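You operate a simulated robot arm through the tools that you are given. There is no shell and no other tool. Be economical: measure what you need, move in short steps, check, and stop when the job is done.

You are at the controls of a simulated robot arm. One attempt, no reset.

## Task
Roll the bubbles out of the green book's label on the corner frame.
Fine: clamp it first and leave it clamped square; use the hand roller and put it back on the rest. Set down upright: hand roller. What is to be rubbed or washed off counts as gone when no trace of it is left.

Only the result counts: the job must be done as asked and must still hold three seconds after the hand-in. Knocking over, shifting, dropping, spilling or breaking anything else fails it.

## Robot
A 6-joint arm with a two-finger parallel gripper, fixed in place. Base frame: the origin is at the foot of the arm, x ahead of it, y to its left, z up; the work surface is at about z = 0.938. Units: m, rad, N and s.
With the tool pointing down near the work surface it reaches from about 0.22 to 0.62 m from the base axis. Its first joint turns from -1.152 to 1.152 rad. Payload 2.7 kg.
The tool frame sits at the grasp point between the pads (the TCP): z along the fingers, y along the line on which they close. The tips reach 0.023 m beyond it. The gripper opens to 0.094 m. The fingers are 0.038 m wide and 0.01 m thick; the gripper's body (0.054 by 0.096 m) begins 0.039 m behind the TCP.
Orientation is that of the tool frame in the base frame, as [roll, pitch, yaw] about the fixed x, y, z axes, in that order (R = Rz(yaw) Ry(pitch) Rx(roll)). With the fingers straight down and closing along the base's y, the tool's x points along the base's -x, its y along +y and its z along -z.

## Interface
- The arm moves only by the tool play_rows. Its argument "motion" is a list of rows, each a list of 3 entries, a list of its own where there are three numbers: the shift along the tool's x, y, z in mm, then the turn, a rotation vector about the tool's x, y, z in rad, then the gripper command, from -1 (fully open) to 1 (shut), values between in proportion. In form: [[[tx, ty, tz], [rx, ry, rz], grip], ...]. A call has 1 to 10 rows; each row is the pose to reach, as a shift and turn from the pose commanded when the call began, along the tool's axes at that moment. Each row takes 0.2 s and may step no farther than 0.05 m and 0.15 rad from the row before; otherwise, or with a gripper value out of range, the whole call is refused. Where a pose cannot be reached the arm comes as near as it can. A force on the tool above 40 N (or 10 N above the force at the start of the call, whichever is more), or a blocked arm, ends the call early, and 0.2 s more pass. Each finger travels about 0.045 m/s and halts on what it meets, pressing with about 42 N; the grip force reading is that of the motor and also rises with nothing between the fingers. The clock runs only during rows and for 0.2 s after the last one: add rows that repeat a pose to give the fingers time. It gives the time, the measured TCP pose, the force on the tool (base axes), the opening and the grip force at its end, in the units of the frame above (readings bear some noise), with the torque about the TCP (base axes, N m) and any sound that the robot's microphone picked up.
- Cameras (640 x 400 px; columns grow to the right, rows downward): "scene" is fixed at [0.0729, -0.4282, 1.4102]; the picture's right is [0.81, -0.59, 0.00], its down [-0.31, -0.43, -0.85] and it looks along [0.50, 0.69, -0.53] (base axes); focal length 256 px, centre (320, 200). "wrist" rides on the gripper at [0.086, 0.016, -0.075] in the tool frame; the picture's right is [-0.18, 0.98, 0.00], its down [-0.58, -0.11, -0.81] and it looks along [-0.79, -0.15, 0.59] (tool axes); focal length 243 px, centre (320, 200). There is no depth. A picture from a camera that has moved, and an enlarged one, comes with that camera's place and axes in the base frame and with its lens.
- camera(camera): a new picture of that camera. The clock stands still meanwhile.
- zoom(camera, box): a new picture of the part [left, top, right, bottom] of that camera's present view, enlarged. The clock stands still meanwhile.
- finish_job(): hands the job in; it is judged then, once.

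Work in short steps. Places have to be worked out from the pictures, the camera data and where the tool is seen: move nearer, look again, correct. Check each grasp and each placing, and mend what went wrong. You have 120 turns and 76 pictures in all, those below and enlarged ones among them. Open the gripper and draw the arm clear of the work before you hand the job in, unless the task says otherwise; then end with one line.

The tools are called as a command line: name --argument value ..., lists and objects as JSON in quotes. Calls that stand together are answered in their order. play_rows: Moves the arm, as the interface text tells. Its arguments: {"type":"object","properties":{"motion":{"type":"array"}},"required":["motion"]} The other tools are called the same way: camera (camera) takes a picture; zoom (camera, box) takes an enlarged picture of a part of a camera's view; finish_job () hands the job in.

At the start:

```text
t: 0.0
tcp_pos: [0.3663, -0.0289, 1.2807]
tool_rot: [-3.14, 0.001, 3.139]
contact_force: [-1.1, -0.3, -0.3]
ft_torque: [-0.01, 0.01, -0.01]
grip_width: 0.0939
grip_force: 0.0
```

scene: 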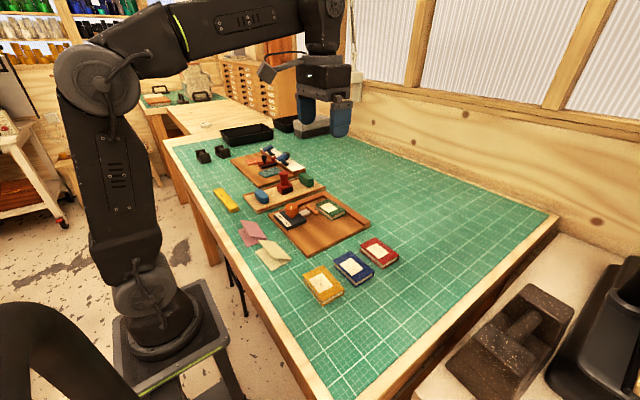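
wrist: 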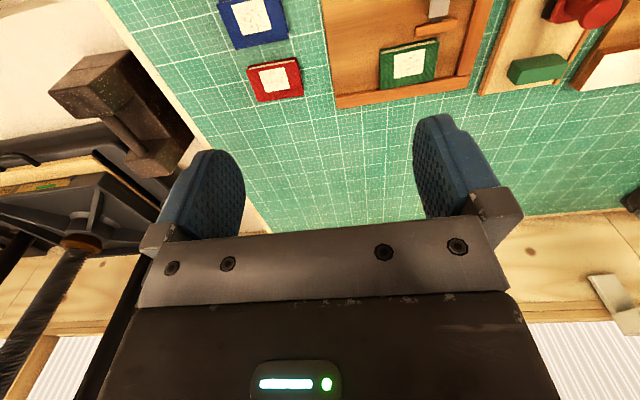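

I'll look closely at the work area before moving.

zoom --camera "scene" --box '[180, 130, 420, 310]'

zoom --camera "scene" --box '[250, 175, 380, 256]'

```text
2.22 times, centred on (300, 220) of scene
camera zoom: at [0.0729, -0.4282, 1.4102], right [0.81, -0.59, 0.0], down [-0.31, -0.43, -0.85], along [0.5, 0.69, -0.53], focal length 568 px, centre (364, 156)
```

zoom: 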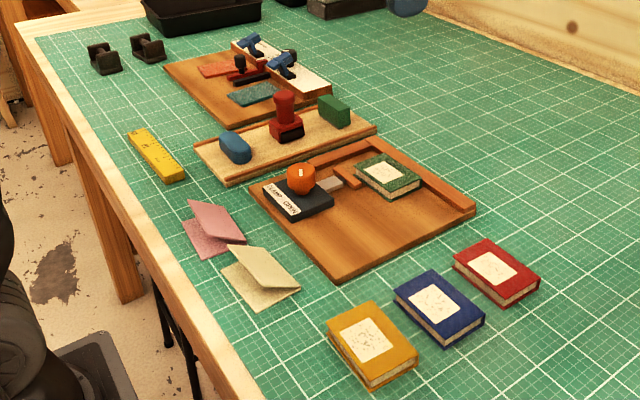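

```text
4.92 times, centred on (315, 216) of scene
camera zoom: at [0.0729, -0.4282, 1.4102], right [0.81, -0.59, 0.0], down [-0.31, -0.43, -0.85], along [0.5, 0.69, -0.53], focal length 1258 px, centre (345, 124)
```

zoom: 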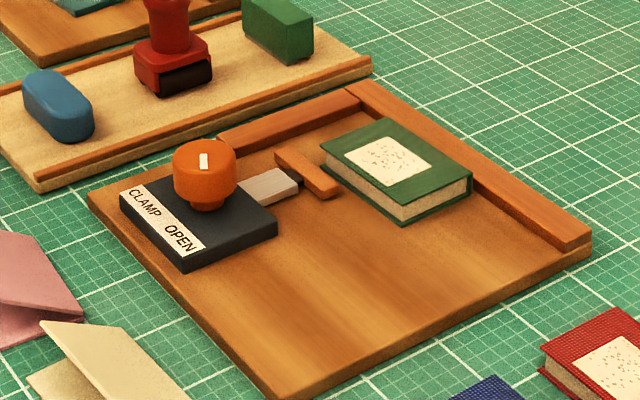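

zoom --camera "scene" --box '[220, 140, 320, 215]'

zoom --camera "wrist" --box '[320, 0, 640, 130]'

```text
5.33 times, centred on (270, 178) of scene
camera zoom: at [0.0729, -0.4282, 1.4102], right [0.81, -0.59, 0.0], down [-0.31, -0.43, -0.85], along [0.5, 0.69, -0.53], focal length 1363 px, centre (587, 320)
```

zoom: 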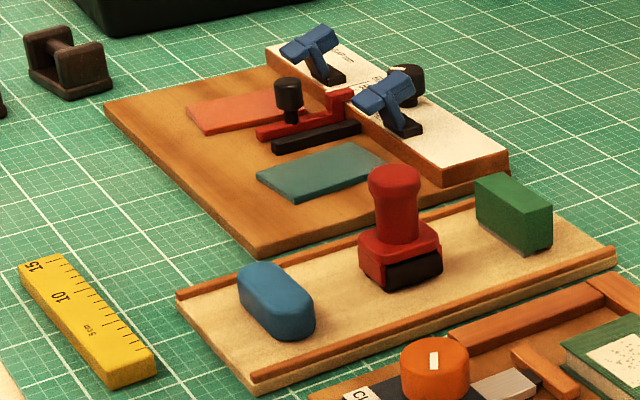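

```text
2.00 times, centred on (480, 65) of wrist
camera zoom: at [0.2809, -0.011, 1.355], right [0.19, 0.98, 0.0], down [0.58, -0.11, 0.81], along [0.79, -0.15, -0.59], focal length 485 px, centre (0, 470)
```

zoom: 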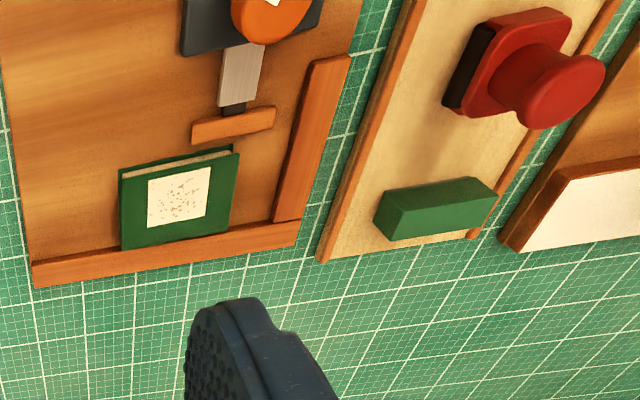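

Book seems near (0.486, 0.086), clamp knob near (0.36, 0.10), with the red roller on the tray to its left. I'll move the wrist camera nearer for a better view.

play_rows --motion '[[[10, 40, 40], [0, 0, 0], -1], [[20, 80, 80], [0, 0, 0], -1], [[30, 110, 110], [0, 0, 0], -1], [[30, 110, 110], [0, 0, 0], -1]]'

camera --camera "wrist"

```text
refused: row 1 steps farther than a row can; nothing moved
```

```text
69 pictures are left
camera wrist: at [0.2809, -0.011, 1.355], right [0.19, 0.98, 0.0], down [0.58, -0.11, 0.81], along [0.79, -0.15, -0.59], focal length 243 px, centre (320, 200)
```

wrist: 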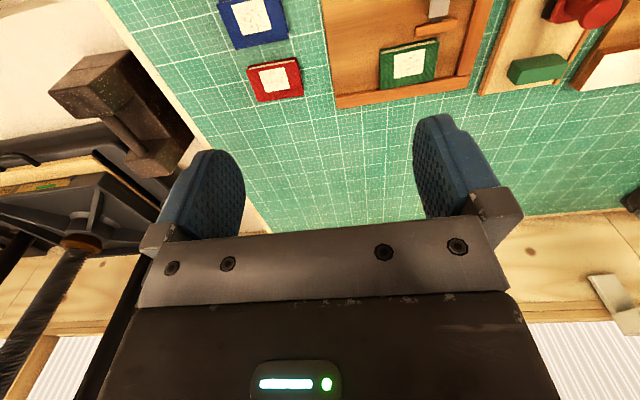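

The step was over 50 mm, so nothing moved. I'll use shorter ones, going left and back so the frame comes into view.

play_rows --motion '[[[20, 30, 20], [0, 0, 0], -1], [[40, 60, 40], [0, 0, 0], -1], [[60, 90, 60], [0, 0, 0], -1], [[80, 110, 80], [0, 0, 0], -1], [[80, 110, 80], [0, 0, 0], -1]]'

camera --camera "wrist"

```text
t: 1.2
tcp_pos: [0.2878, 0.0833, 1.2017]
tool_rot: [-3.14, 0.001, 3.14]
contact_force: [-0.2, -0.4, -0.3]
ft_torque: [-0.03, 0.03, 0.02]
grip_width: 0.094
grip_force: 0.1
```

```text
68 pictures are left
camera wrist: at [0.2011, 0.0997, 1.2744], right [0.19, 0.98, 0.0], down [0.58, -0.11, 0.81], along [0.79, -0.15, -0.59], focal length 243 px, centre (320, 200)
```

wrist: 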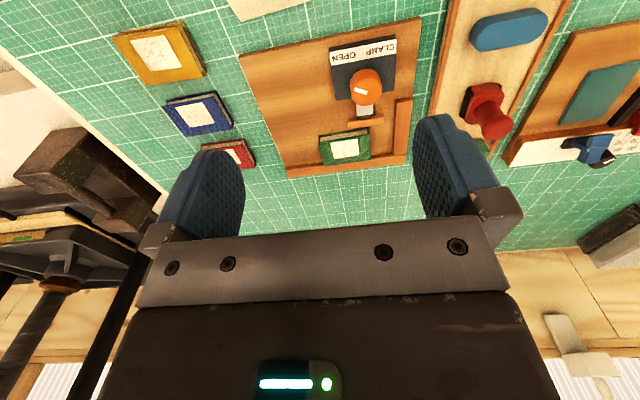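

zoom --camera "wrist" --box '[230, 10, 430, 190]'

zoom --camera "wrist" --box '[420, 0, 580, 160]'

```text
2.22 times, centred on (330, 100) of wrist
camera zoom: at [0.2011, 0.0997, 1.2744], right [0.19, 0.98, 0.0], down [0.58, -0.11, 0.81], along [0.79, -0.15, -0.59], focal length 539 px, centre (298, 422)
```

zoom: 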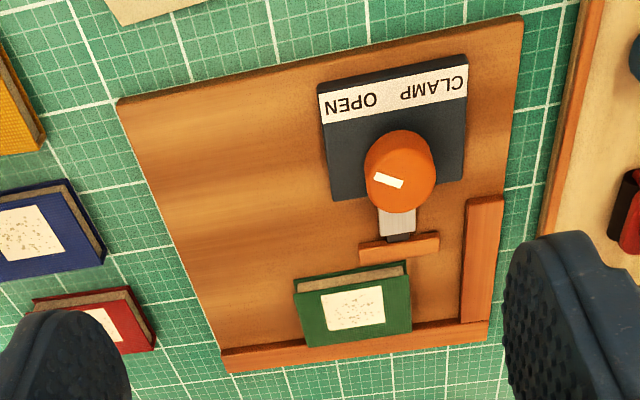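

```text
2.50 times, centred on (500, 80) of wrist
camera zoom: at [0.2011, 0.0997, 1.2744], right [0.19, 0.98, 0.0], down [0.58, -0.11, 0.81], along [0.79, -0.15, -0.59], focal length 606 px, centre (-130, 500)
```

zoom: 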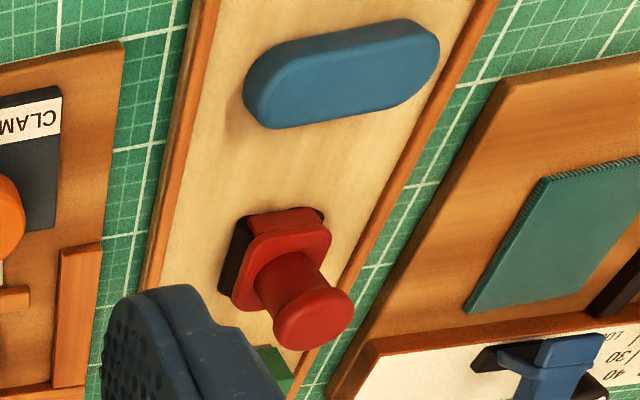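

Frame is square to the base: far rail inner face at x≈0.513, left rail inner face at y≈0.170. The book spans about x 0.453–0.508, y 0.05–0.13, so it must first go ~40 mm left into the corner. I'll close the fingers and come down beside the book's right edge.

play_rows --motion '[[[-32, -11, 25], [0, 0, 0], 1], [[-64, -21, 50], [0, 0, 0], 1], [[-96, -32, 75], [0, 0, 0], 1], [[-128, -42, 100], [0, 0, 0], 1], [[-160, -53, 125], [0, 0, 0], 1], [[-192, -63, 150], [0, 0, 0], 1], [[-192, -63, 190], [0, 0, 0], 1], [[-192, -63, 205], [0, 0, 0], 1], [[-192, -63, 205], [0, 0, 0], 1]]'

zoom --camera "scene" --box '[270, 160, 400, 260]'

camera --camera "wrist"

```text
t: 3.2
tcp_pos: [0.4808, 0.0198, 0.9973]
tool_rot: [-3.14, 0.003, 3.139]
contact_force: [0.5, 0.4, 0.1]
ft_torque: [0.0, 0.03, 0.01]
grip_width: 0.0
grip_force: 42.0
```

```text
4.00 times, centred on (335, 210) of scene
camera zoom: at [0.0729, -0.4282, 1.4102], right [0.81, -0.59, 0.0], down [-0.31, -0.43, -0.85], along [0.5, 0.69, -0.53], focal length 1022 px, centre (260, 160)
```

zoom: 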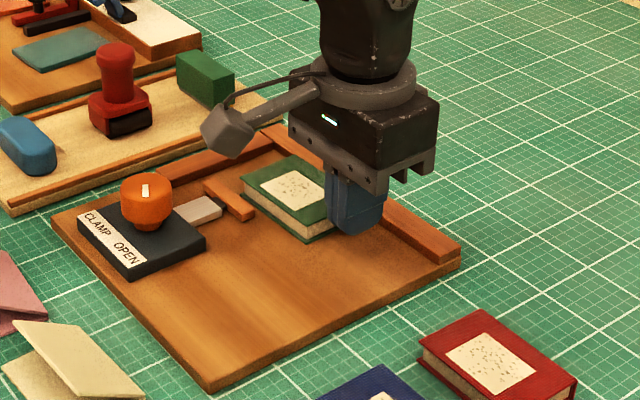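

```text
64 pictures are left
camera wrist: at [0.3941, 0.0358, 1.0709], right [0.19, 0.98, 0.0], down [0.58, -0.11, 0.81], along [0.79, -0.15, -0.59], focal length 243 px, centre (320, 200)
```

wrist: 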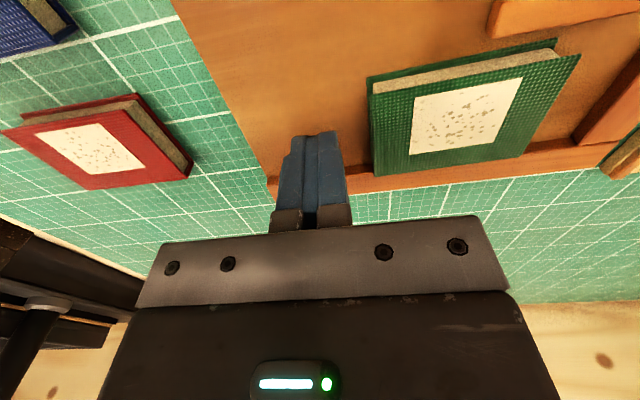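

Book top is about z≈0.97, right edge at y≈0.047. I'll lower about 17 mm more and see whether the board is touched.

play_rows --motion '[[[0, 0, 6], [0, 0, 0], 1], [[0, 0, 12], [0, 0, 0], 1], [[0, 0, 17], [0, 0, 0], 1], [[0, 0, 17], [0, 0, 0], 1]]'

zoom --camera "scene" --box '[310, 180, 390, 240]'

```text
t: 4.2
tcp_pos: [0.4793, 0.0186, 0.9787]
tool_rot: [-3.139, 0.002, 3.139]
contact_force: [-0.2, 0.0, 0.2]
ft_torque: [0.01, 0.01, 0.02]
grip_width: 0.0
grip_force: 42.2
```

```text
6.67 times, centred on (350, 210) of scene
camera zoom: at [0.0729, -0.4282, 1.4102], right [0.81, -0.59, 0.0], down [-0.31, -0.43, -0.85], along [0.5, 0.69, -0.53], focal length 1703 px, centre (120, 133)
```

zoom: 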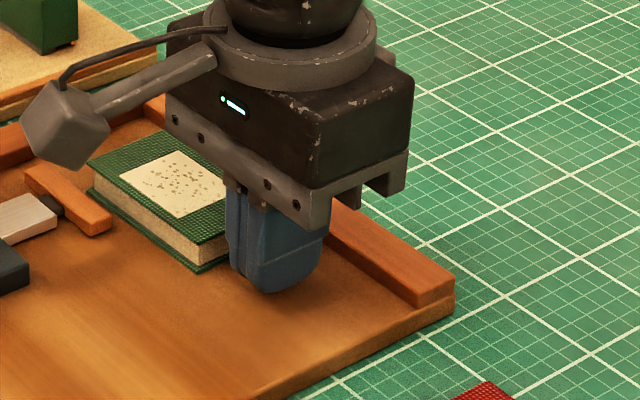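

Tips sit just above the board with no contact. I'll push left toward y≈0.070 gently and then look.

play_rows --motion '[[[0, 8, 0], [0, 0, 0], 1], [[0, 16, 0], [0, 0, 0], 1], [[0, 22, 0], [0, 0, 0], 1], [[0, 28, 0], [0, 0, 0], 1], [[0, 34, 0], [0, 0, 0], 1], [[0, 40, 0], [0, 0, 0], 1], [[0, 46, 0], [0, 0, 0], 1], [[0, 50, 0], [0, 0, 0], 1], [[0, 50, 0], [0, 0, 0], 1]]'

camera --camera "wrist"

```text
t: 6.2
tcp_pos: [0.4789, 0.0691, 0.9791]
tool_rot: [-3.139, 0.0, 3.139]
contact_force: [-0.3, -0.6, -0.5]
ft_torque: [-0.02, 0.01, -0.01]
grip_width: 0.0001
grip_force: 41.7
```

```text
62 pictures are left
camera wrist: at [0.3938, 0.0857, 1.0531], right [0.19, 0.98, 0.0], down [0.58, -0.11, 0.81], along [0.79, -0.15, -0.59], focal length 243 px, centre (320, 200)
```

wrist: 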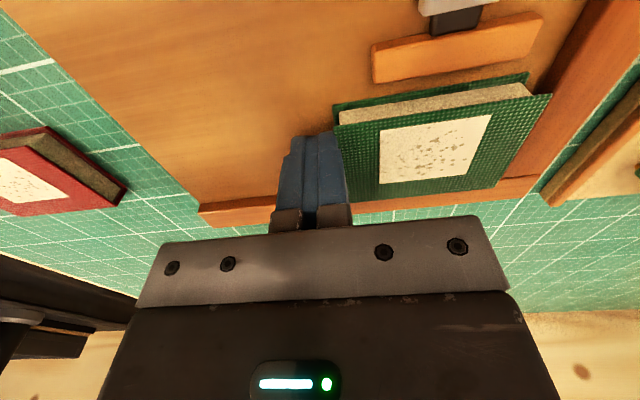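

The book slides square with little force; about 8–10 mm to the left rail. I'll continue in small steps, watching for force.

play_rows --motion '[[[0, 3, 0], [0, 0, 0], 1], [[0, 6, 0], [0, 0, 0], 1], [[0, 7, 0], [0, 0, 0], 1], [[0, 7, 0], [0, 0, 0], 1]]'

zoom --camera "wrist" --box '[320, 0, 640, 220]'

```text
t: 7.2
tcp_pos: [0.4789, 0.0753, 0.9787]
tool_rot: [-3.137, 0.001, 3.139]
contact_force: [0.2, -1.3, 0.6]
ft_torque: [0.02, 0.01, -0.04]
grip_width: 0.0
grip_force: 41.3
```

```text
1.82 times, centred on (480, 110) of wrist
camera zoom: at [0.3936, 0.0926, 1.0528], right [0.19, 0.98, 0.0], down [0.58, -0.11, 0.81], along [0.79, -0.15, -0.59], focal length 441 px, centre (29, 364)
```

zoom: 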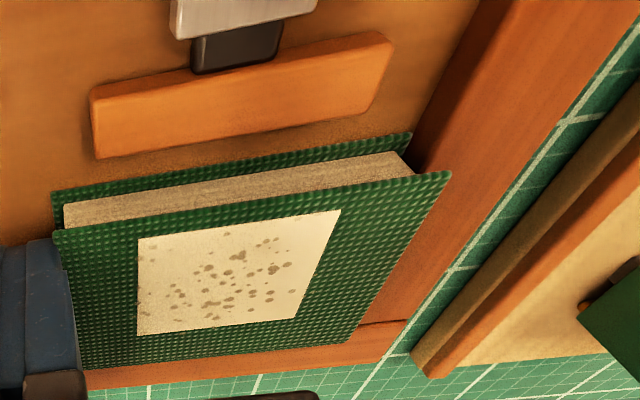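

Almost touching the left rail. 1 mm steps now until a force shows.

play_rows --motion '[[[0, 1, 0], [0, 0, 0], 1], [[0, 2, 0], [0, 0, 0], 1], [[0, 2, 0], [0, 0, 0], 1]]'

```text
t: 8.0
tcp_pos: [0.4788, 0.0775, 0.979]
tool_rot: [-3.14, 0.001, 3.14]
contact_force: [1.2, -7.0, 1.0]
ft_torque: [-0.13, -0.01, 0.0]
grip_width: 0.0003
grip_force: 41.7
```

7 N: the book is against the left rail. I back off, rise, open, and move above the knob to look down at it.

play_rows --motion '[[[0, -10, 0], [0, 0, 0], 1], [[0, -12, -45], [0, 0, 0], 1], [[0, -12, -90], [0, 0, 0], 1], [[0, -12, -125], [0, 0, 0], 0], [[40, 8, -125], [0, 0, 0], -1], [[80, 28, -125], [0, 0, 0], -1], [[121, 47, -125], [0, 0, 0], -1], [[121, 47, -125], [0, 0, 0], -1]]'

camera --camera "wrist"

```text
t: 9.8
tcp_pos: [0.3565, 0.1258, 1.1051]
tool_rot: [-3.139, 0.001, 3.141]
contact_force: [0.5, -0.3, -0.7]
ft_torque: [0.0, -0.04, 0.01]
grip_width: 0.0937
grip_force: 0.1
```

```text
60 pictures are left
camera wrist: at [0.2721, 0.142, 1.179], right [0.19, 0.98, 0.0], down [0.58, -0.11, 0.81], along [0.79, -0.15, -0.59], focal length 243 px, centre (320, 200)
```

wrist: 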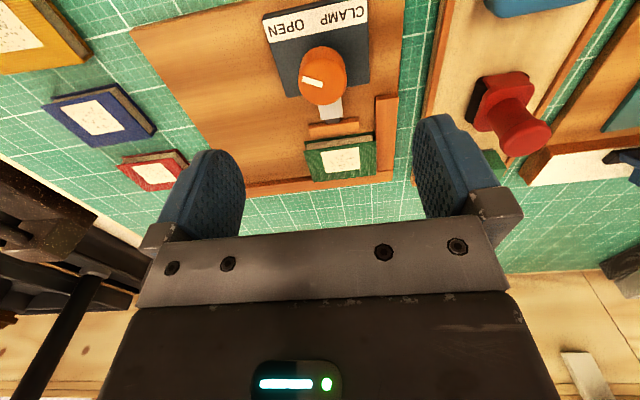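

zoom --camera "wrist" --box '[250, 0, 410, 120]'

zoom --camera "scene" --box '[265, 180, 345, 240]'

```text
3.33 times, centred on (330, 60) of wrist
camera zoom: at [0.2721, 0.142, 1.179], right [0.19, 0.98, 0.0], down [0.58, -0.11, 0.81], along [0.79, -0.15, -0.59], focal length 809 px, centre (287, 667)
```

zoom: 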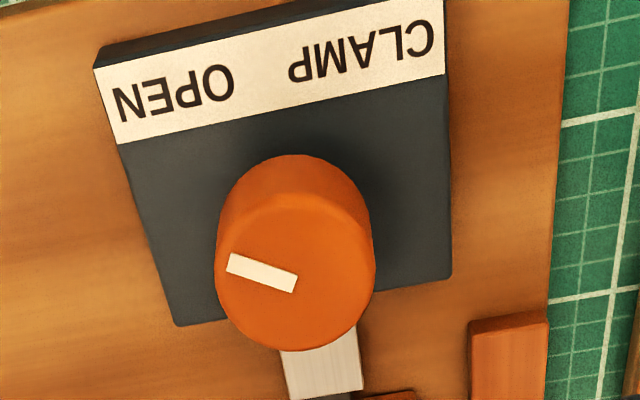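

```text
6.67 times, centred on (305, 210) of scene
camera zoom: at [0.0728, -0.4282, 1.4102], right [0.81, -0.59, 0.0], down [-0.31, -0.43, -0.85], along [0.5, 0.69, -0.53], focal length 1703 px, centre (420, 133)
```

zoom: 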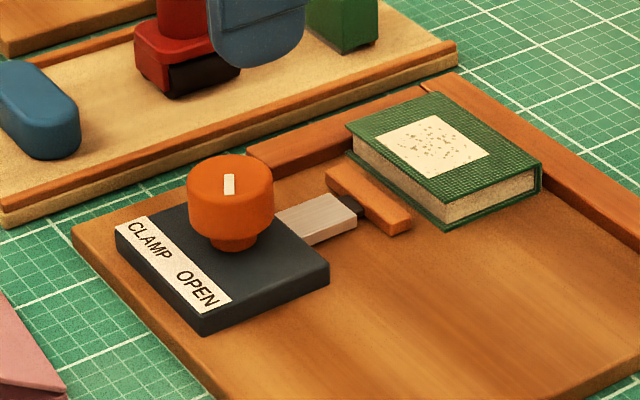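

Triangulation puts the knob top at about (0.367, 0.126, 1.000), Ø≈36 mm, pointer at OPEN. CLAMP is clockwise from above (+ about tool z), so I pre-turn the other way by 0.9 rad while lowering onto the knob.

play_rows --motion '[[[-10, 0, 0], [0, 0, -0.15], -1], [[-10, 0, 15], [0, 0, -0.3], -1], [[-10, 0, 30], [0, 0, -0.45], -1], [[-10, 0, 45], [0, 0, -0.6], -1], [[-10, 0, 60], [0, 0, -0.75], -1], [[-10, 0, 70], [0, 0, -0.9], -1], [[-10, 0, 75], [0, 0, -0.9], -1], [[-10, 0, 75], [0, 0, -0.9], -1]]'

camera --camera "wrist"

zoom --camera "scene" --box '[245, 160, 365, 250]'

```text
t: 11.6
tcp_pos: [0.3684, 0.124, 1.0279]
tool_rot: [-3.139, 0.0, -2.243]
contact_force: [-0.1, 0.2, -0.6]
ft_torque: [0.01, -0.03, 0.01]
grip_width: 0.0939
grip_force: 0.0
```

```text
57 pictures are left
camera wrist: at [0.3023, 0.0676, 1.1029], right [-0.66, 0.76, 0.0], down [0.45, 0.39, 0.81], along [0.61, 0.53, -0.59], focal length 243 px, centre (320, 200)
```

wrist: 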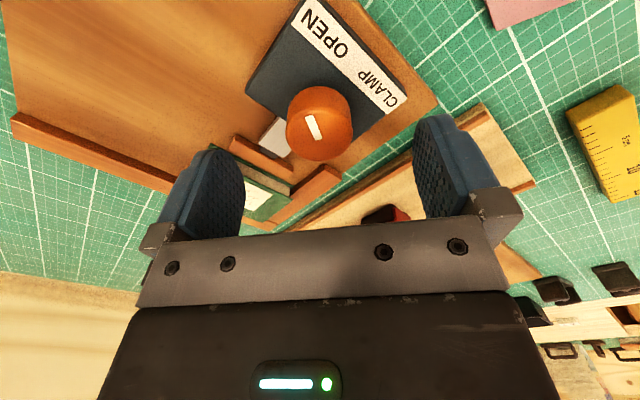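

```text
4.44 times, centred on (305, 205) of scene
camera zoom: at [0.0729, -0.4282, 1.4102], right [0.81, -0.59, 0.0], down [-0.31, -0.43, -0.85], along [0.5, 0.69, -0.53], focal length 1136 px, centre (387, 178)
```

zoom: 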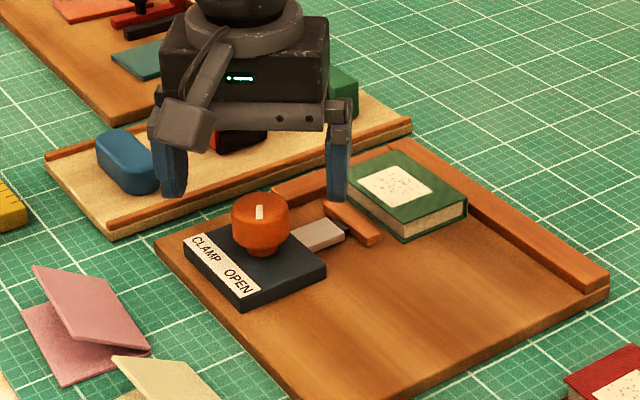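

Centred: knob ≈(0.368, 0.1245, top ≈0.99). I'll lower 30 mm and close.

play_rows --motion '[[[0, 0, 15], [0, 0, 0], -1], [[0, 0, 30], [0, 0, 0], -1], [[0, 0, 30], [0, 0, 0], 0], [[0, 0, 30], [0, 0, 0], 1], [[0, 0, 30], [0, 0, 0], 1], [[0, 0, 30], [0, 0, 0], 1], [[0, 0, 30], [0, 0, 0], 1], [[0, 0, 30], [0, 0, 0], 1]]'

zoom --camera "scene" --box '[265, 180, 345, 240]'

```text
t: 13.4
tcp_pos: [0.3689, 0.1238, 0.9985]
tool_rot: [-3.14, -0.001, -2.242]
contact_force: [5.4, -4.8, -5.0]
ft_torque: [-0.09, -0.34, 0.0]
grip_width: 0.0372
grip_force: 45.2
```

```text
6.67 times, centred on (305, 210) of scene
camera zoom: at [0.0731, -0.4283, 1.4102], right [0.81, -0.59, 0.0], down [-0.31, -0.43, -0.85], along [0.5, 0.69, -0.53], focal length 1703 px, centre (420, 133)
```

zoom: 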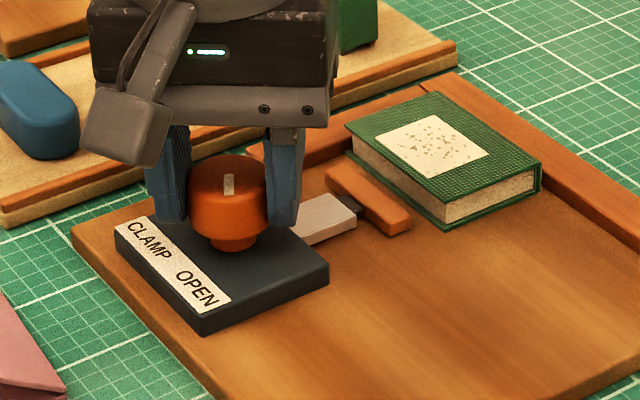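

Firm grip (37 mm). Now turning clockwise 0.6 rad and watching the pusher.

play_rows --motion '[[[0, 0, 0], [0, 0, 0.1], 1], [[0, 0, 0], [0, 0, 0.2], 1], [[0, 0, 0], [0, 0, 0.3], 1], [[0, 0, 0], [0, 0, 0.4], 1], [[0, 0, 0], [0, 0, 0.5], 1], [[0, 0, 0], [0, 0, 0.6], 1], [[0, 0, 0], [0, 0, 0.6], 1]]'

zoom --camera "scene" --box '[265, 180, 345, 240]'

```text
t: 15.0
tcp_pos: [0.368, 0.1259, 0.9991]
tool_rot: [-3.14, -0.001, -2.845]
contact_force: [4.8, -8.6, -4.5]
ft_torque: [-0.35, 0.04, -0.05]
grip_width: 0.0374
grip_force: 45.9
```

```text
6.67 times, centred on (305, 210) of scene
camera zoom: at [0.0731, -0.4284, 1.4101], right [0.81, -0.59, 0.0], down [-0.31, -0.43, -0.85], along [0.5, 0.69, -0.53], focal length 1703 px, centre (420, 133)
```

zoom: 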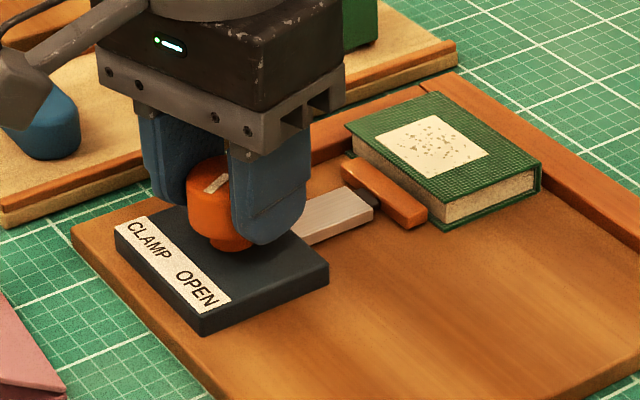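

The pusher is advancing. Turning on by another 0.6 rad.

play_rows --motion '[[[0, 0, 0], [0, 0, 0.1], 1], [[0, 0, 0], [0, 0, 0.2], 1], [[0, 0, 0], [0, 0, 0.3], 1], [[0, 0, 0], [0, 0, 0.4], 1], [[0, 0, 0], [0, 0, 0.5], 1], [[0, 0, 0], [0, 0, 0.6], 1], [[0, 0, 0], [0, 0, 0.6], 1]]'

zoom --camera "scene" --box '[265, 180, 345, 240]'

```text
t: 16.6
tcp_pos: [0.3689, 0.1255, 0.9973]
tool_rot: [-3.141, 0.0, 2.837]
contact_force: [1.0, -4.3, -8.1]
ft_torque: [-0.1, 0.03, 0.0]
grip_width: 0.0372
grip_force: 45.2
```

```text
6.67 times, centred on (305, 210) of scene
camera zoom: at [0.073, -0.4283, 1.4102], right [0.81, -0.59, 0.0], down [-0.31, -0.43, -0.85], along [0.5, 0.69, -0.53], focal length 1703 px, centre (420, 133)
```

zoom: 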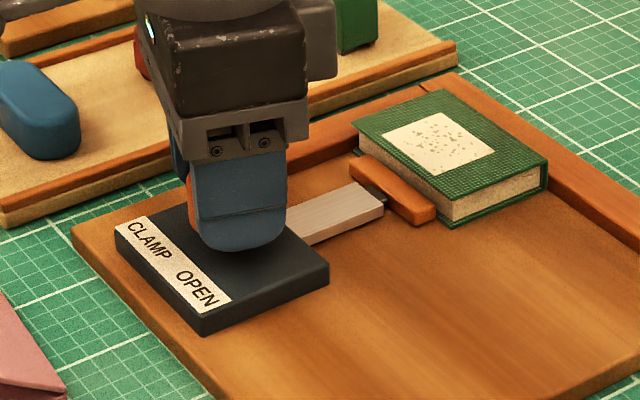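

The book is now being pushed to the far rail. Continuing another 0.6 rad, watching torque.

play_rows --motion '[[[0, 0, 0], [0, 0, 0.1], 1], [[0, 0, 0], [0, 0, 0.2], 1], [[0, 0, 0], [0, 0, 0.3], 1], [[0, 0, 0], [0, 0, 0.4], 1], [[0, 0, 0], [0, 0, 0.5], 1], [[0, 0, 0], [0, 0, 0.6], 1], [[0, 0, 0], [0, 0, 0.6], 1]]'

zoom --camera "scene" --box '[265, 180, 345, 240]'

```text
t: 18.2
tcp_pos: [0.3677, 0.1254, 0.9983]
tool_rot: [3.138, 0.001, 2.238]
contact_force: [0.3, 7.1, -7.5]
ft_torque: [0.41, 0.18, 0.01]
grip_width: 0.0371
grip_force: 45.1
```

```text
6.67 times, centred on (305, 210) of scene
camera zoom: at [0.073, -0.4279, 1.4103], right [0.81, -0.59, 0.0], down [-0.31, -0.43, -0.85], along [0.5, 0.69, -0.53], focal length 1703 px, centre (420, 133)
```

zoom: 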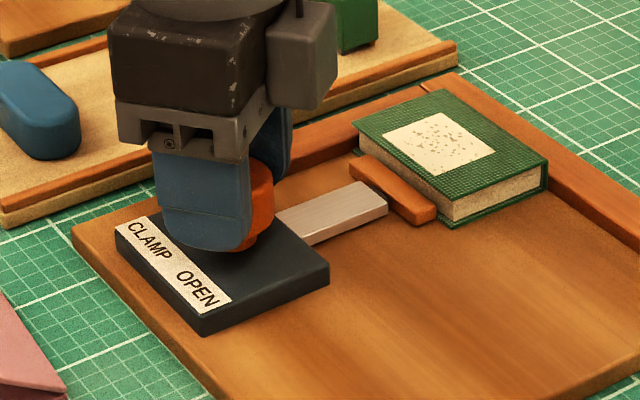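

Book is seated and the spring section is compressing. Another 0.3 rad should bring the pointer to CLAMP.

play_rows --motion '[[[0, 0, 0], [0, 0, 0.1], 1], [[0, 0, 0], [0, 0, 0.2], 1], [[0, 0, 0], [0, 0, 0.3], 1], [[0, 0, 0], [0, 0, 0.3], 1]]'

camera --camera "wrist"

```text
t: 19.2
tcp_pos: [0.3684, 0.1251, 0.9995]
tool_rot: [3.14, 0.001, 1.939]
contact_force: [5.5, 13.5, -14.2]
ft_torque: [0.13, -0.43, 0.22]
grip_width: 0.0372
grip_force: 44.9
```

```text
51 pictures are left
camera wrist: at [0.3533, 0.2124, 1.0727], right [0.98, 0.18, 0.0], down [0.11, -0.58, 0.81], along [0.15, -0.79, -0.59], focal length 243 px, centre (320, 200)
```

wrist: 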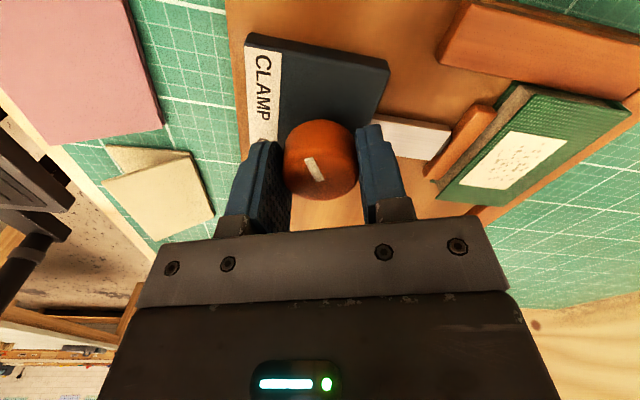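

The pointer is now at CLAMP and the torque has risen (stop reached). I release, rise, and check.

play_rows --motion '[[[0, 0, 0], [0, 0, 0], 0], [[0, 0, 0], [0, 0, 0], -1], [[0, 0, 0], [0, 0, 0], -1], [[0, 0, 0], [0, 0, 0], -1], [[0, 0, -40], [0, 0, 0], -1], [[0, 0, -80], [0, 0, 0], -1], [[0, 0, -80], [0, 0, 0], -1]]'

zoom --camera "scene" --box '[265, 180, 365, 255]'

camera --camera "wrist"

```text
t: 20.8
tcp_pos: [0.3671, 0.1257, 1.0796]
tool_rot: [-3.141, 0.001, 1.942]
contact_force: [-0.3, 0.2, 0.7]
ft_torque: [-0.02, -0.02, 0.01]
grip_width: 0.0942
grip_force: 0.0
```

```text
5.33 times, centred on (315, 218) of scene
camera zoom: at [0.0729, -0.4282, 1.4102], right [0.81, -0.59, 0.0], down [-0.31, -0.43, -0.85], along [0.5, 0.69, -0.53], focal length 1363 px, centre (347, 107)
```

zoom: 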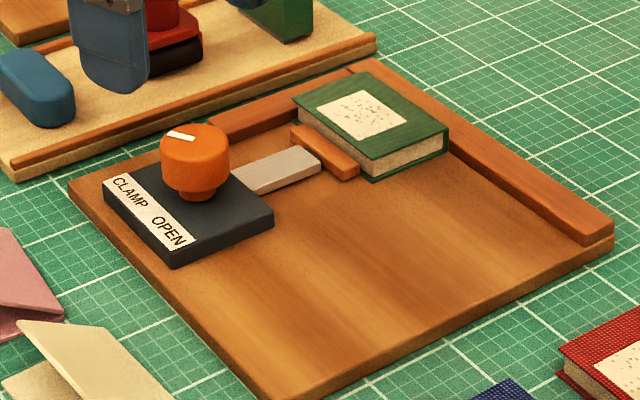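

```text
49 pictures are left
camera wrist: at [0.3522, 0.2127, 1.1537], right [0.98, 0.18, 0.0], down [0.11, -0.58, 0.81], along [0.15, -0.79, -0.59], focal length 243 px, centre (320, 200)
```

wrist: 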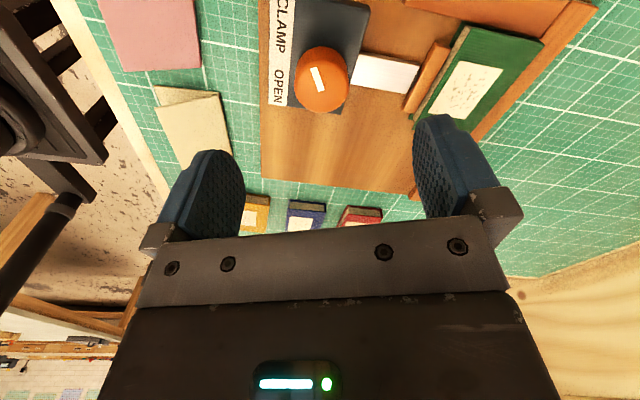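

The knob points at CLAMP, the pusher bears on the book and the book looks square in the corner. Next I turn the tool back and view the red tool on the tray from above.

play_rows --motion '[[[0, 0, -25], [0, 0, -0.15], -1], [[15, 1, -50], [0, 0, -0.3], -1], [[30, 2, -50], [0, 0, -0.45], -1], [[45, 4, -50], [0, 0, -0.6], -1], [[60, 5, -50], [0, 0, -0.75], -1], [[75, 6, -50], [0, 0, -0.9], -1], [[90, 7, -50], [0, 0, -1.05], -1], [[104, 8, -50], [0, 0, -1.2], -1], [[104, 8, -50], [0, 0, -1.2], -1]]'

camera --camera "wrist"

```text
t: 22.8
tcp_pos: [0.3388, 0.225, 1.1283]
tool_rot: [-3.141, 0.003, -3.142]
contact_force: [-0.8, -0.6, -0.1]
ft_torque: [0.01, -0.03, 0.01]
grip_width: 0.0941
grip_force: 0.0
```

```text
48 pictures are left
camera wrist: at [0.2524, 0.2417, 1.2023], right [0.18, 0.98, 0.0], down [0.58, -0.11, 0.81], along [0.79, -0.15, -0.59], focal length 243 px, centre (320, 200)
```

wrist: 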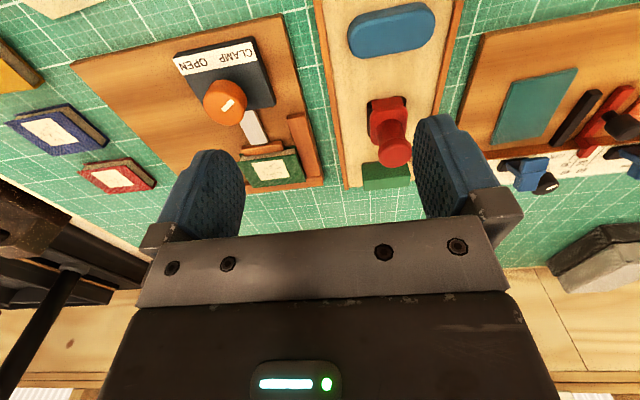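

zoom --camera "wrist" --box '[310, 60, 470, 200]'

zoom --camera "scene" --box '[235, 165, 325, 220]'

```text
2.86 times, centred on (390, 130) of wrist
camera zoom: at [0.2524, 0.2417, 1.2023], right [0.18, 0.98, 0.0], down [0.58, -0.11, 0.81], along [0.79, -0.15, -0.59], focal length 693 px, centre (120, 400)
```

zoom: 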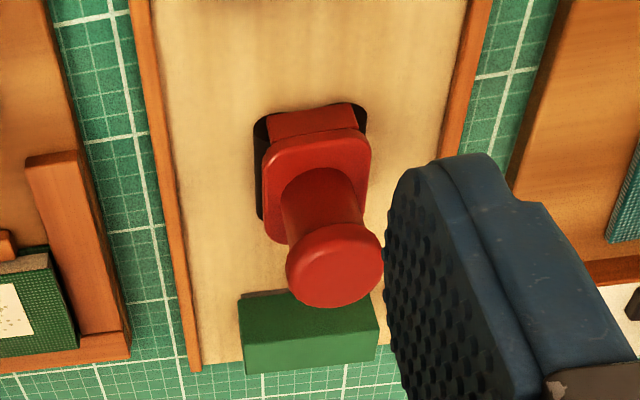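

```text
7.11 times, centred on (280, 192) of scene
camera zoom: at [0.0729, -0.4282, 1.4102], right [0.81, -0.59, 0.0], down [-0.31, -0.43, -0.85], along [0.5, 0.69, -0.53], focal length 1817 px, centre (604, 253)
```

zoom: 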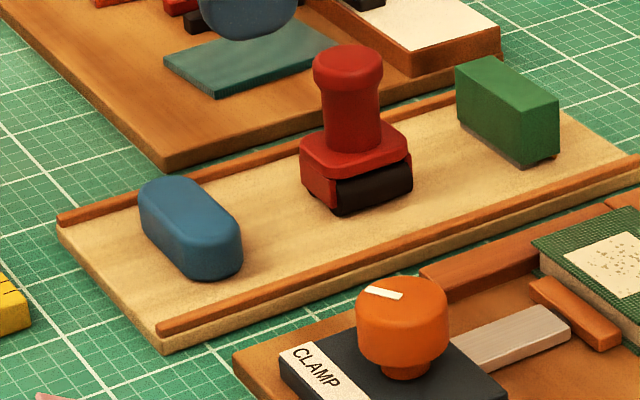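

Red hand roller: axis along x, handle top about (0.43, 0.283, 1.027). I'll move above it and re-measure.

play_rows --motion '[[[-31, 19, 0], [0, 0, 0], -1], [[-62, 38, 10], [0, 0, 0], -1], [[-93, 58, 20], [0, 0, 0], -1], [[-93, 58, 20], [0, 0, 0], -1]]'

camera --camera "wrist"

zoom --camera "scene" --box '[235, 145, 345, 220]'

```text
t: 23.8
tcp_pos: [0.4314, 0.2838, 1.1086]
tool_rot: [-3.138, 0.0, 3.137]
contact_force: [0.1, -0.4, 0.2]
ft_torque: [0.0, 0.0, 0.01]
grip_width: 0.094
grip_force: 0.0
```

```text
45 pictures are left
camera wrist: at [0.3461, 0.2999, 1.1828], right [0.19, 0.98, 0.0], down [0.58, -0.11, 0.81], along [0.79, -0.15, -0.59], focal length 243 px, centre (320, 200)
```

wrist: 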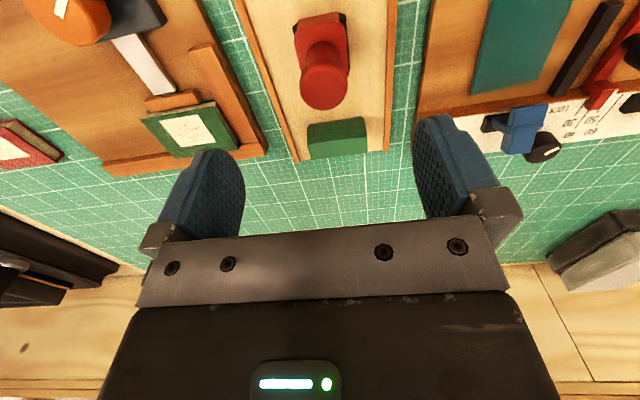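

```text
5.33 times, centred on (290, 182) of scene
camera zoom: at [0.0729, -0.4282, 1.4102], right [0.81, -0.59, 0.0], down [-0.31, -0.43, -0.85], along [0.5, 0.69, -0.53], focal length 1363 px, centre (480, 293)
```

zoom: 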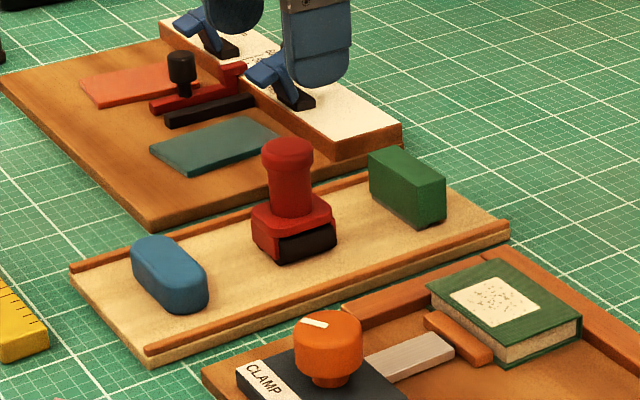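

Two wrist views give the handle top at (0.434, 0.2865, ~1.017). I descend around it to z≈1.010 with open fingers and check.

play_rows --motion '[[[-3, 3, 30], [0, 0, 0], -1], [[-3, 3, 60], [0, 0, 0], -1], [[-3, 3, 85], [0, 0, 0], -1], [[-3, 3, 98], [0, 0, 0], -1], [[-3, 3, 98], [0, 0, 0], -1]]'

camera --camera "wrist"

zoom --camera "scene" --box '[250, 150, 330, 210]'

```text
t: 25.0
tcp_pos: [0.4344, 0.2866, 1.0097]
tool_rot: [-3.139, 0.001, 3.139]
contact_force: [0.0, 0.1, -0.5]
ft_torque: [0.01, 0.03, -0.02]
grip_width: 0.094
grip_force: 0.0
```

```text
43 pictures are left
camera wrist: at [0.349, 0.3028, 1.0847], right [0.19, 0.98, 0.0], down [0.58, -0.11, 0.81], along [0.79, -0.15, -0.59], focal length 243 px, centre (320, 200)
```

wrist: 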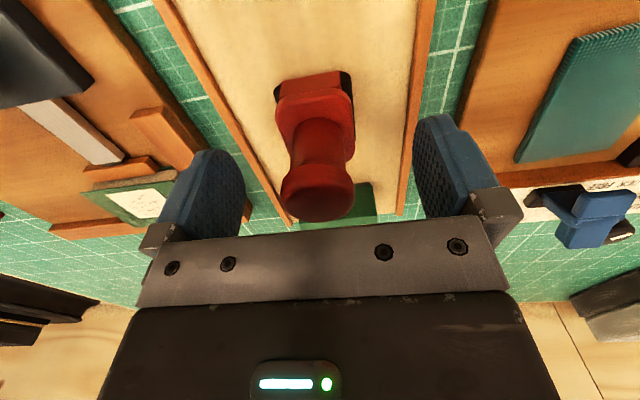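

```text
6.67 times, centred on (290, 180) of scene
camera zoom: at [0.0729, -0.4282, 1.4102], right [0.81, -0.59, 0.0], down [-0.31, -0.43, -0.85], along [0.5, 0.69, -0.53], focal length 1703 px, centre (520, 333)
```

zoom: 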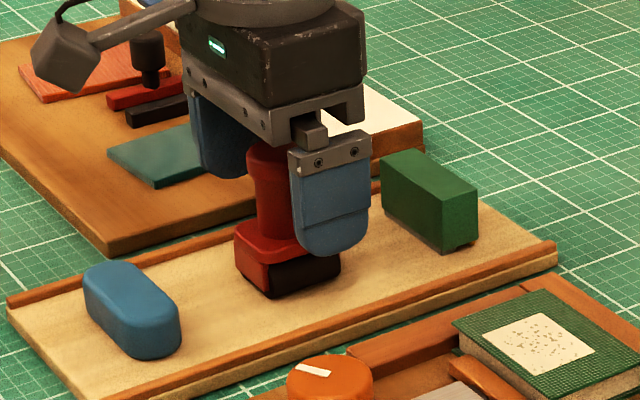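

Handle is centred between the fingers. Closing.

play_rows --motion '[[[0, 0, 0], [0, 0, 0], 0], [[0, 0, 0], [0, 0, 0], 1], [[0, 0, 0], [0, 0, 0], 1], [[0, 0, 0], [0, 0, 0], 1], [[0, 0, 0], [0, 0, 0], 1], [[0, 0, 0], [0, 0, 0], 1], [[0, 0, 0], [0, 0, 0], 1]]'

camera --camera "wrist"

```text
t: 26.6
tcp_pos: [0.4342, 0.2862, 1.0106]
tool_rot: [-3.139, 0.001, 3.141]
contact_force: [0.1, -0.3, -0.7]
ft_torque: [0.01, 0.0, 0.0]
grip_width: 0.0326
grip_force: 41.8
```

```text
41 pictures are left
camera wrist: at [0.349, 0.3027, 1.085], right [0.19, 0.98, 0.0], down [0.58, -0.11, 0.81], along [0.79, -0.15, -0.59], focal length 243 px, centre (320, 200)
```

wrist: 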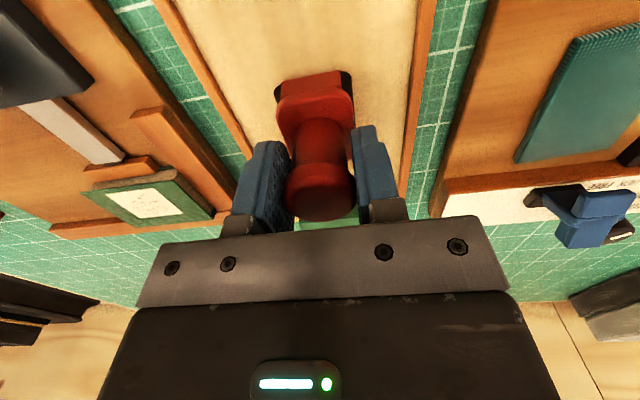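

Gripped at 32.6 mm; rest pose noted as (0.434, 0.286, 1.0106). Lifting straight up.

play_rows --motion '[[[0, 0, -10], [0, 0, 0], 1], [[0, 0, -30], [0, 0, 0], 1], [[0, 0, -60], [0, 0, 0], 1], [[0, 0, -70], [0, 0, 0], 1], [[0, 0, -70], [0, 0, 0], 1]]'

zoom --camera "scene" --box '[245, 130, 345, 205]'

camera --camera "wrist"

```text
t: 27.8
tcp_pos: [0.4349, 0.2859, 1.0815]
tool_rot: [-3.14, 0.002, 3.139]
contact_force: [-0.4, -0.2, -2.0]
ft_torque: [0.02, -0.01, -0.02]
grip_width: 0.0324
grip_force: 42.5
```

```text
5.33 times, centred on (295, 168) of scene
camera zoom: at [0.0729, -0.4282, 1.4102], right [0.81, -0.59, 0.0], down [-0.31, -0.43, -0.85], along [0.5, 0.69, -0.53], focal length 1363 px, centre (453, 373)
```

zoom: 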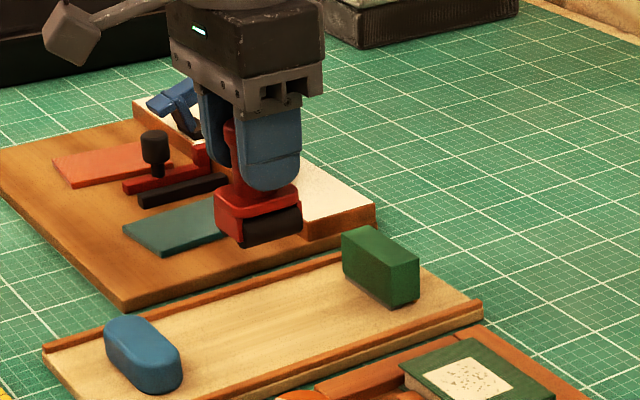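

```text
39 pictures are left
camera wrist: at [0.3487, 0.3026, 1.1554], right [0.19, 0.98, 0.0], down [0.58, -0.11, 0.81], along [0.79, -0.15, -0.59], focal length 243 px, centre (320, 200)
```

wrist: 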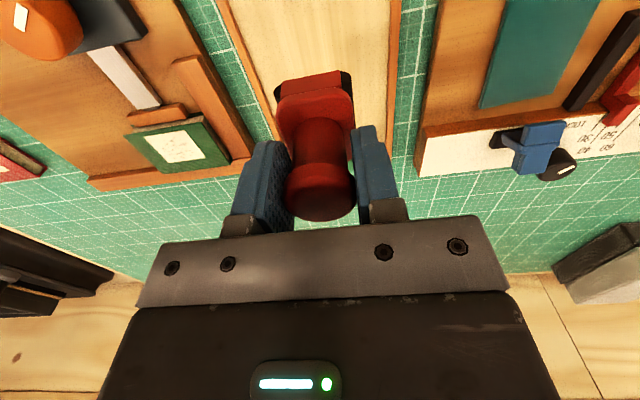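

Lifted cleanly and upright. The roller axis lies along x, so I'll roll along y. Moving over the label (~(0.482, 0.129)), still well above.

play_rows --motion '[[[-12, -40, 0], [0, 0, 0], 1], [[-24, -80, 0], [0, 0, 0], 1], [[-36, -120, 0], [0, 0, 0], 1], [[-48, -158, 0], [0, 0, 0], 1], [[-48, -158, 20], [0, 0, 0], 1], [[-48, -158, 20], [0, 0, 0], 1]]'

zoom --camera "scene" --box '[285, 150, 385, 225]'

camera --camera "wrist"

```text
t: 29.2
tcp_pos: [0.4816, 0.1272, 1.0611]
tool_rot: [-3.139, 0.003, 3.14]
contact_force: [-0.2, -0.7, -2.6]
ft_torque: [0.0, 0.02, -0.05]
grip_width: 0.0325
grip_force: 41.6
```

```text
5.33 times, centred on (335, 188) of scene
camera zoom: at [0.0729, -0.4282, 1.4102], right [0.81, -0.59, 0.0], down [-0.31, -0.43, -0.85], along [0.5, 0.69, -0.53], focal length 1363 px, centre (240, 267)
```

zoom: 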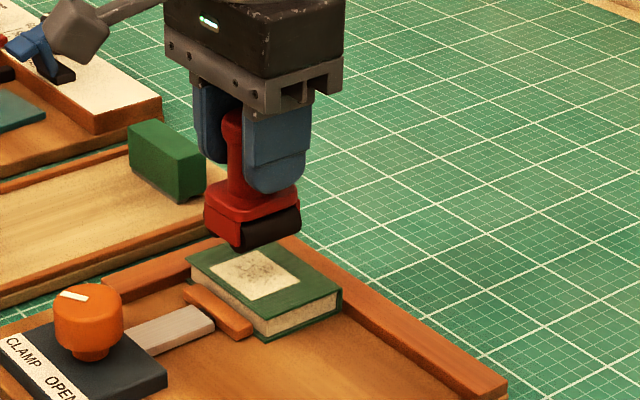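

```text
37 pictures are left
camera wrist: at [0.3957, 0.1439, 1.1354], right [0.19, 0.98, 0.0], down [0.58, -0.11, 0.81], along [0.79, -0.15, -0.59], focal length 243 px, centre (320, 200)
```

wrist: 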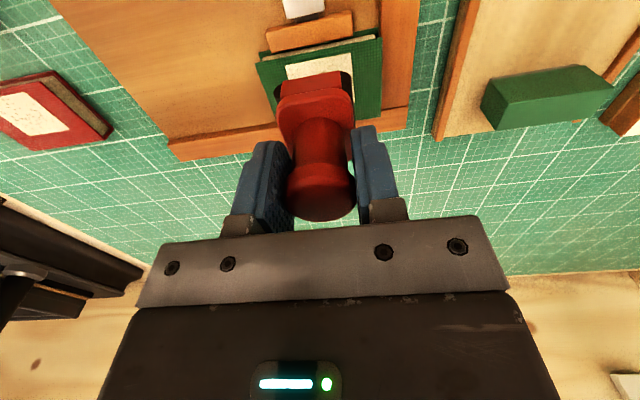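

Label spans about x 0.467–0.501, y 0.108–0.151. I'll position at (0.484, 0.101) and lower in fine steps toward first contact.

play_rows --motion '[[[-2.5, -26, 10], [0, 0, 0], 1], [[-2.5, -26, 20], [0, 0, 0], 1], [[-2.5, -26, 24], [0, 0, 0], 1], [[-2.5, -26, 26], [0, 0, 0], 1], [[-2.5, -26, 28], [0, 0, 0], 1], [[-2.5, -26, 28], [0, 0, 0], 1]]'

zoom --camera "scene" --box '[295, 170, 375, 230]'

```text
t: 30.6
tcp_pos: [0.4842, 0.1022, 1.0332]
tool_rot: [-3.14, 0.001, 3.14]
contact_force: [-0.4, 0.3, -1.6]
ft_torque: [-0.04, -0.02, 0.0]
grip_width: 0.0325
grip_force: 42.3
```

```text
6.67 times, centred on (335, 200) of scene
camera zoom: at [0.0729, -0.4282, 1.4102], right [0.81, -0.59, 0.0], down [-0.31, -0.43, -0.85], along [0.5, 0.69, -0.53], focal length 1703 px, centre (220, 200)
```

zoom: 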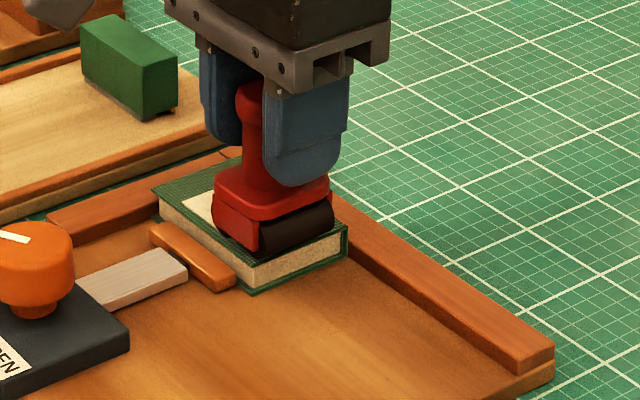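

Close to the cover, still no contact. Lowering in 1 mm steps.

play_rows --motion '[[[0, 0, 1], [0, 0, 0], 1], [[0, 0, 2], [0, 0, 0], 1], [[0, 0, 3], [0, 0, 0], 1], [[0, 0, 3], [0, 0, 0], 1]]'

```text
t: 31.6
tcp_pos: [0.484, 0.1018, 1.0306]
tool_rot: [-3.14, 0.005, 3.139]
contact_force: [-2.7, -0.3, 8.2]
ft_torque: [0.08, 0.14, 0.01]
grip_width: 0.0322
grip_force: 41.9
```

Contact with about 10 N down. Rolling left along y across the label.

play_rows --motion '[[[0, 6, 0], [0, 0, 0], 1], [[0, 12, 0], [0, 0, 0], 1], [[0, 18, 0], [0, 0, 0], 1], [[0, 24, 0], [0, 0, 0], 1], [[0, 30, 0], [0, 0, 0], 1], [[0, 36, 0], [0, 0, 0], 1], [[0, 42, 0], [0, 0, 0], 1], [[0, 48, 0], [0, 0, 0], 1], [[0, 54, 0], [0, 0, 0], 1], [[0, 56, 0], [0, 0, 0], 1]]'

zoom --camera "scene" --box '[295, 170, 375, 230]'

```text
t: 33.8
tcp_pos: [0.4846, 0.1579, 1.0315]
tool_rot: [-3.141, 0.004, 3.14]
contact_force: [3.1, -6.1, 19.6]
ft_torque: [-0.25, -0.15, 0.0]
grip_width: 0.0326
grip_force: 41.7
```

```text
6.67 times, centred on (335, 200) of scene
camera zoom: at [0.0726, -0.4285, 1.4101], right [0.81, -0.59, 0.0], down [-0.31, -0.43, -0.85], along [0.5, 0.69, -0.53], focal length 1703 px, centre (220, 200)
```

zoom: 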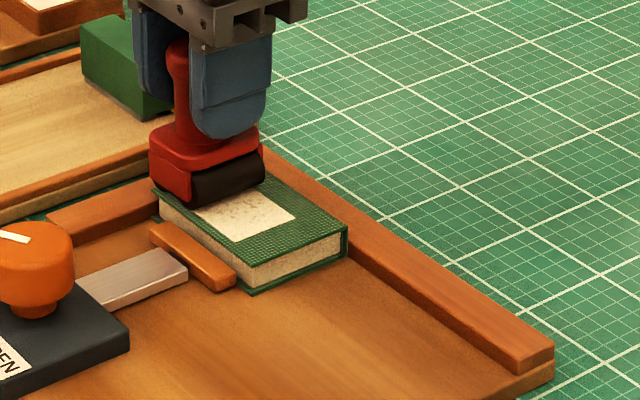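

zoom --camera "scene" --box '[312, 190, 342, 212]'

```text
16.00 times, centred on (327, 201) of scene
camera zoom: at [0.0726, -0.4285, 1.4101], right [0.81, -0.59, 0.0], down [-0.31, -0.43, -0.85], along [0.5, 0.69, -0.53], focal length 4088 px, centre (208, 184)
```

zoom: 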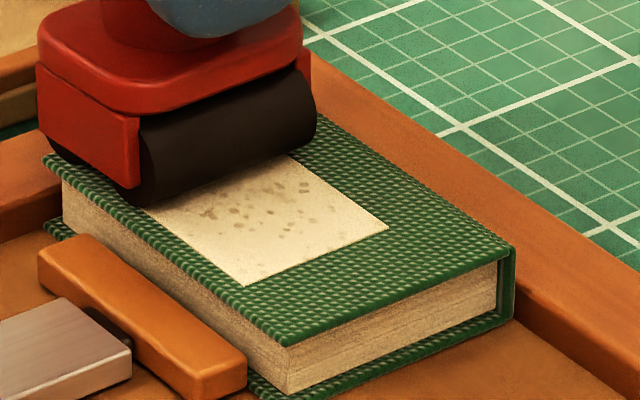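

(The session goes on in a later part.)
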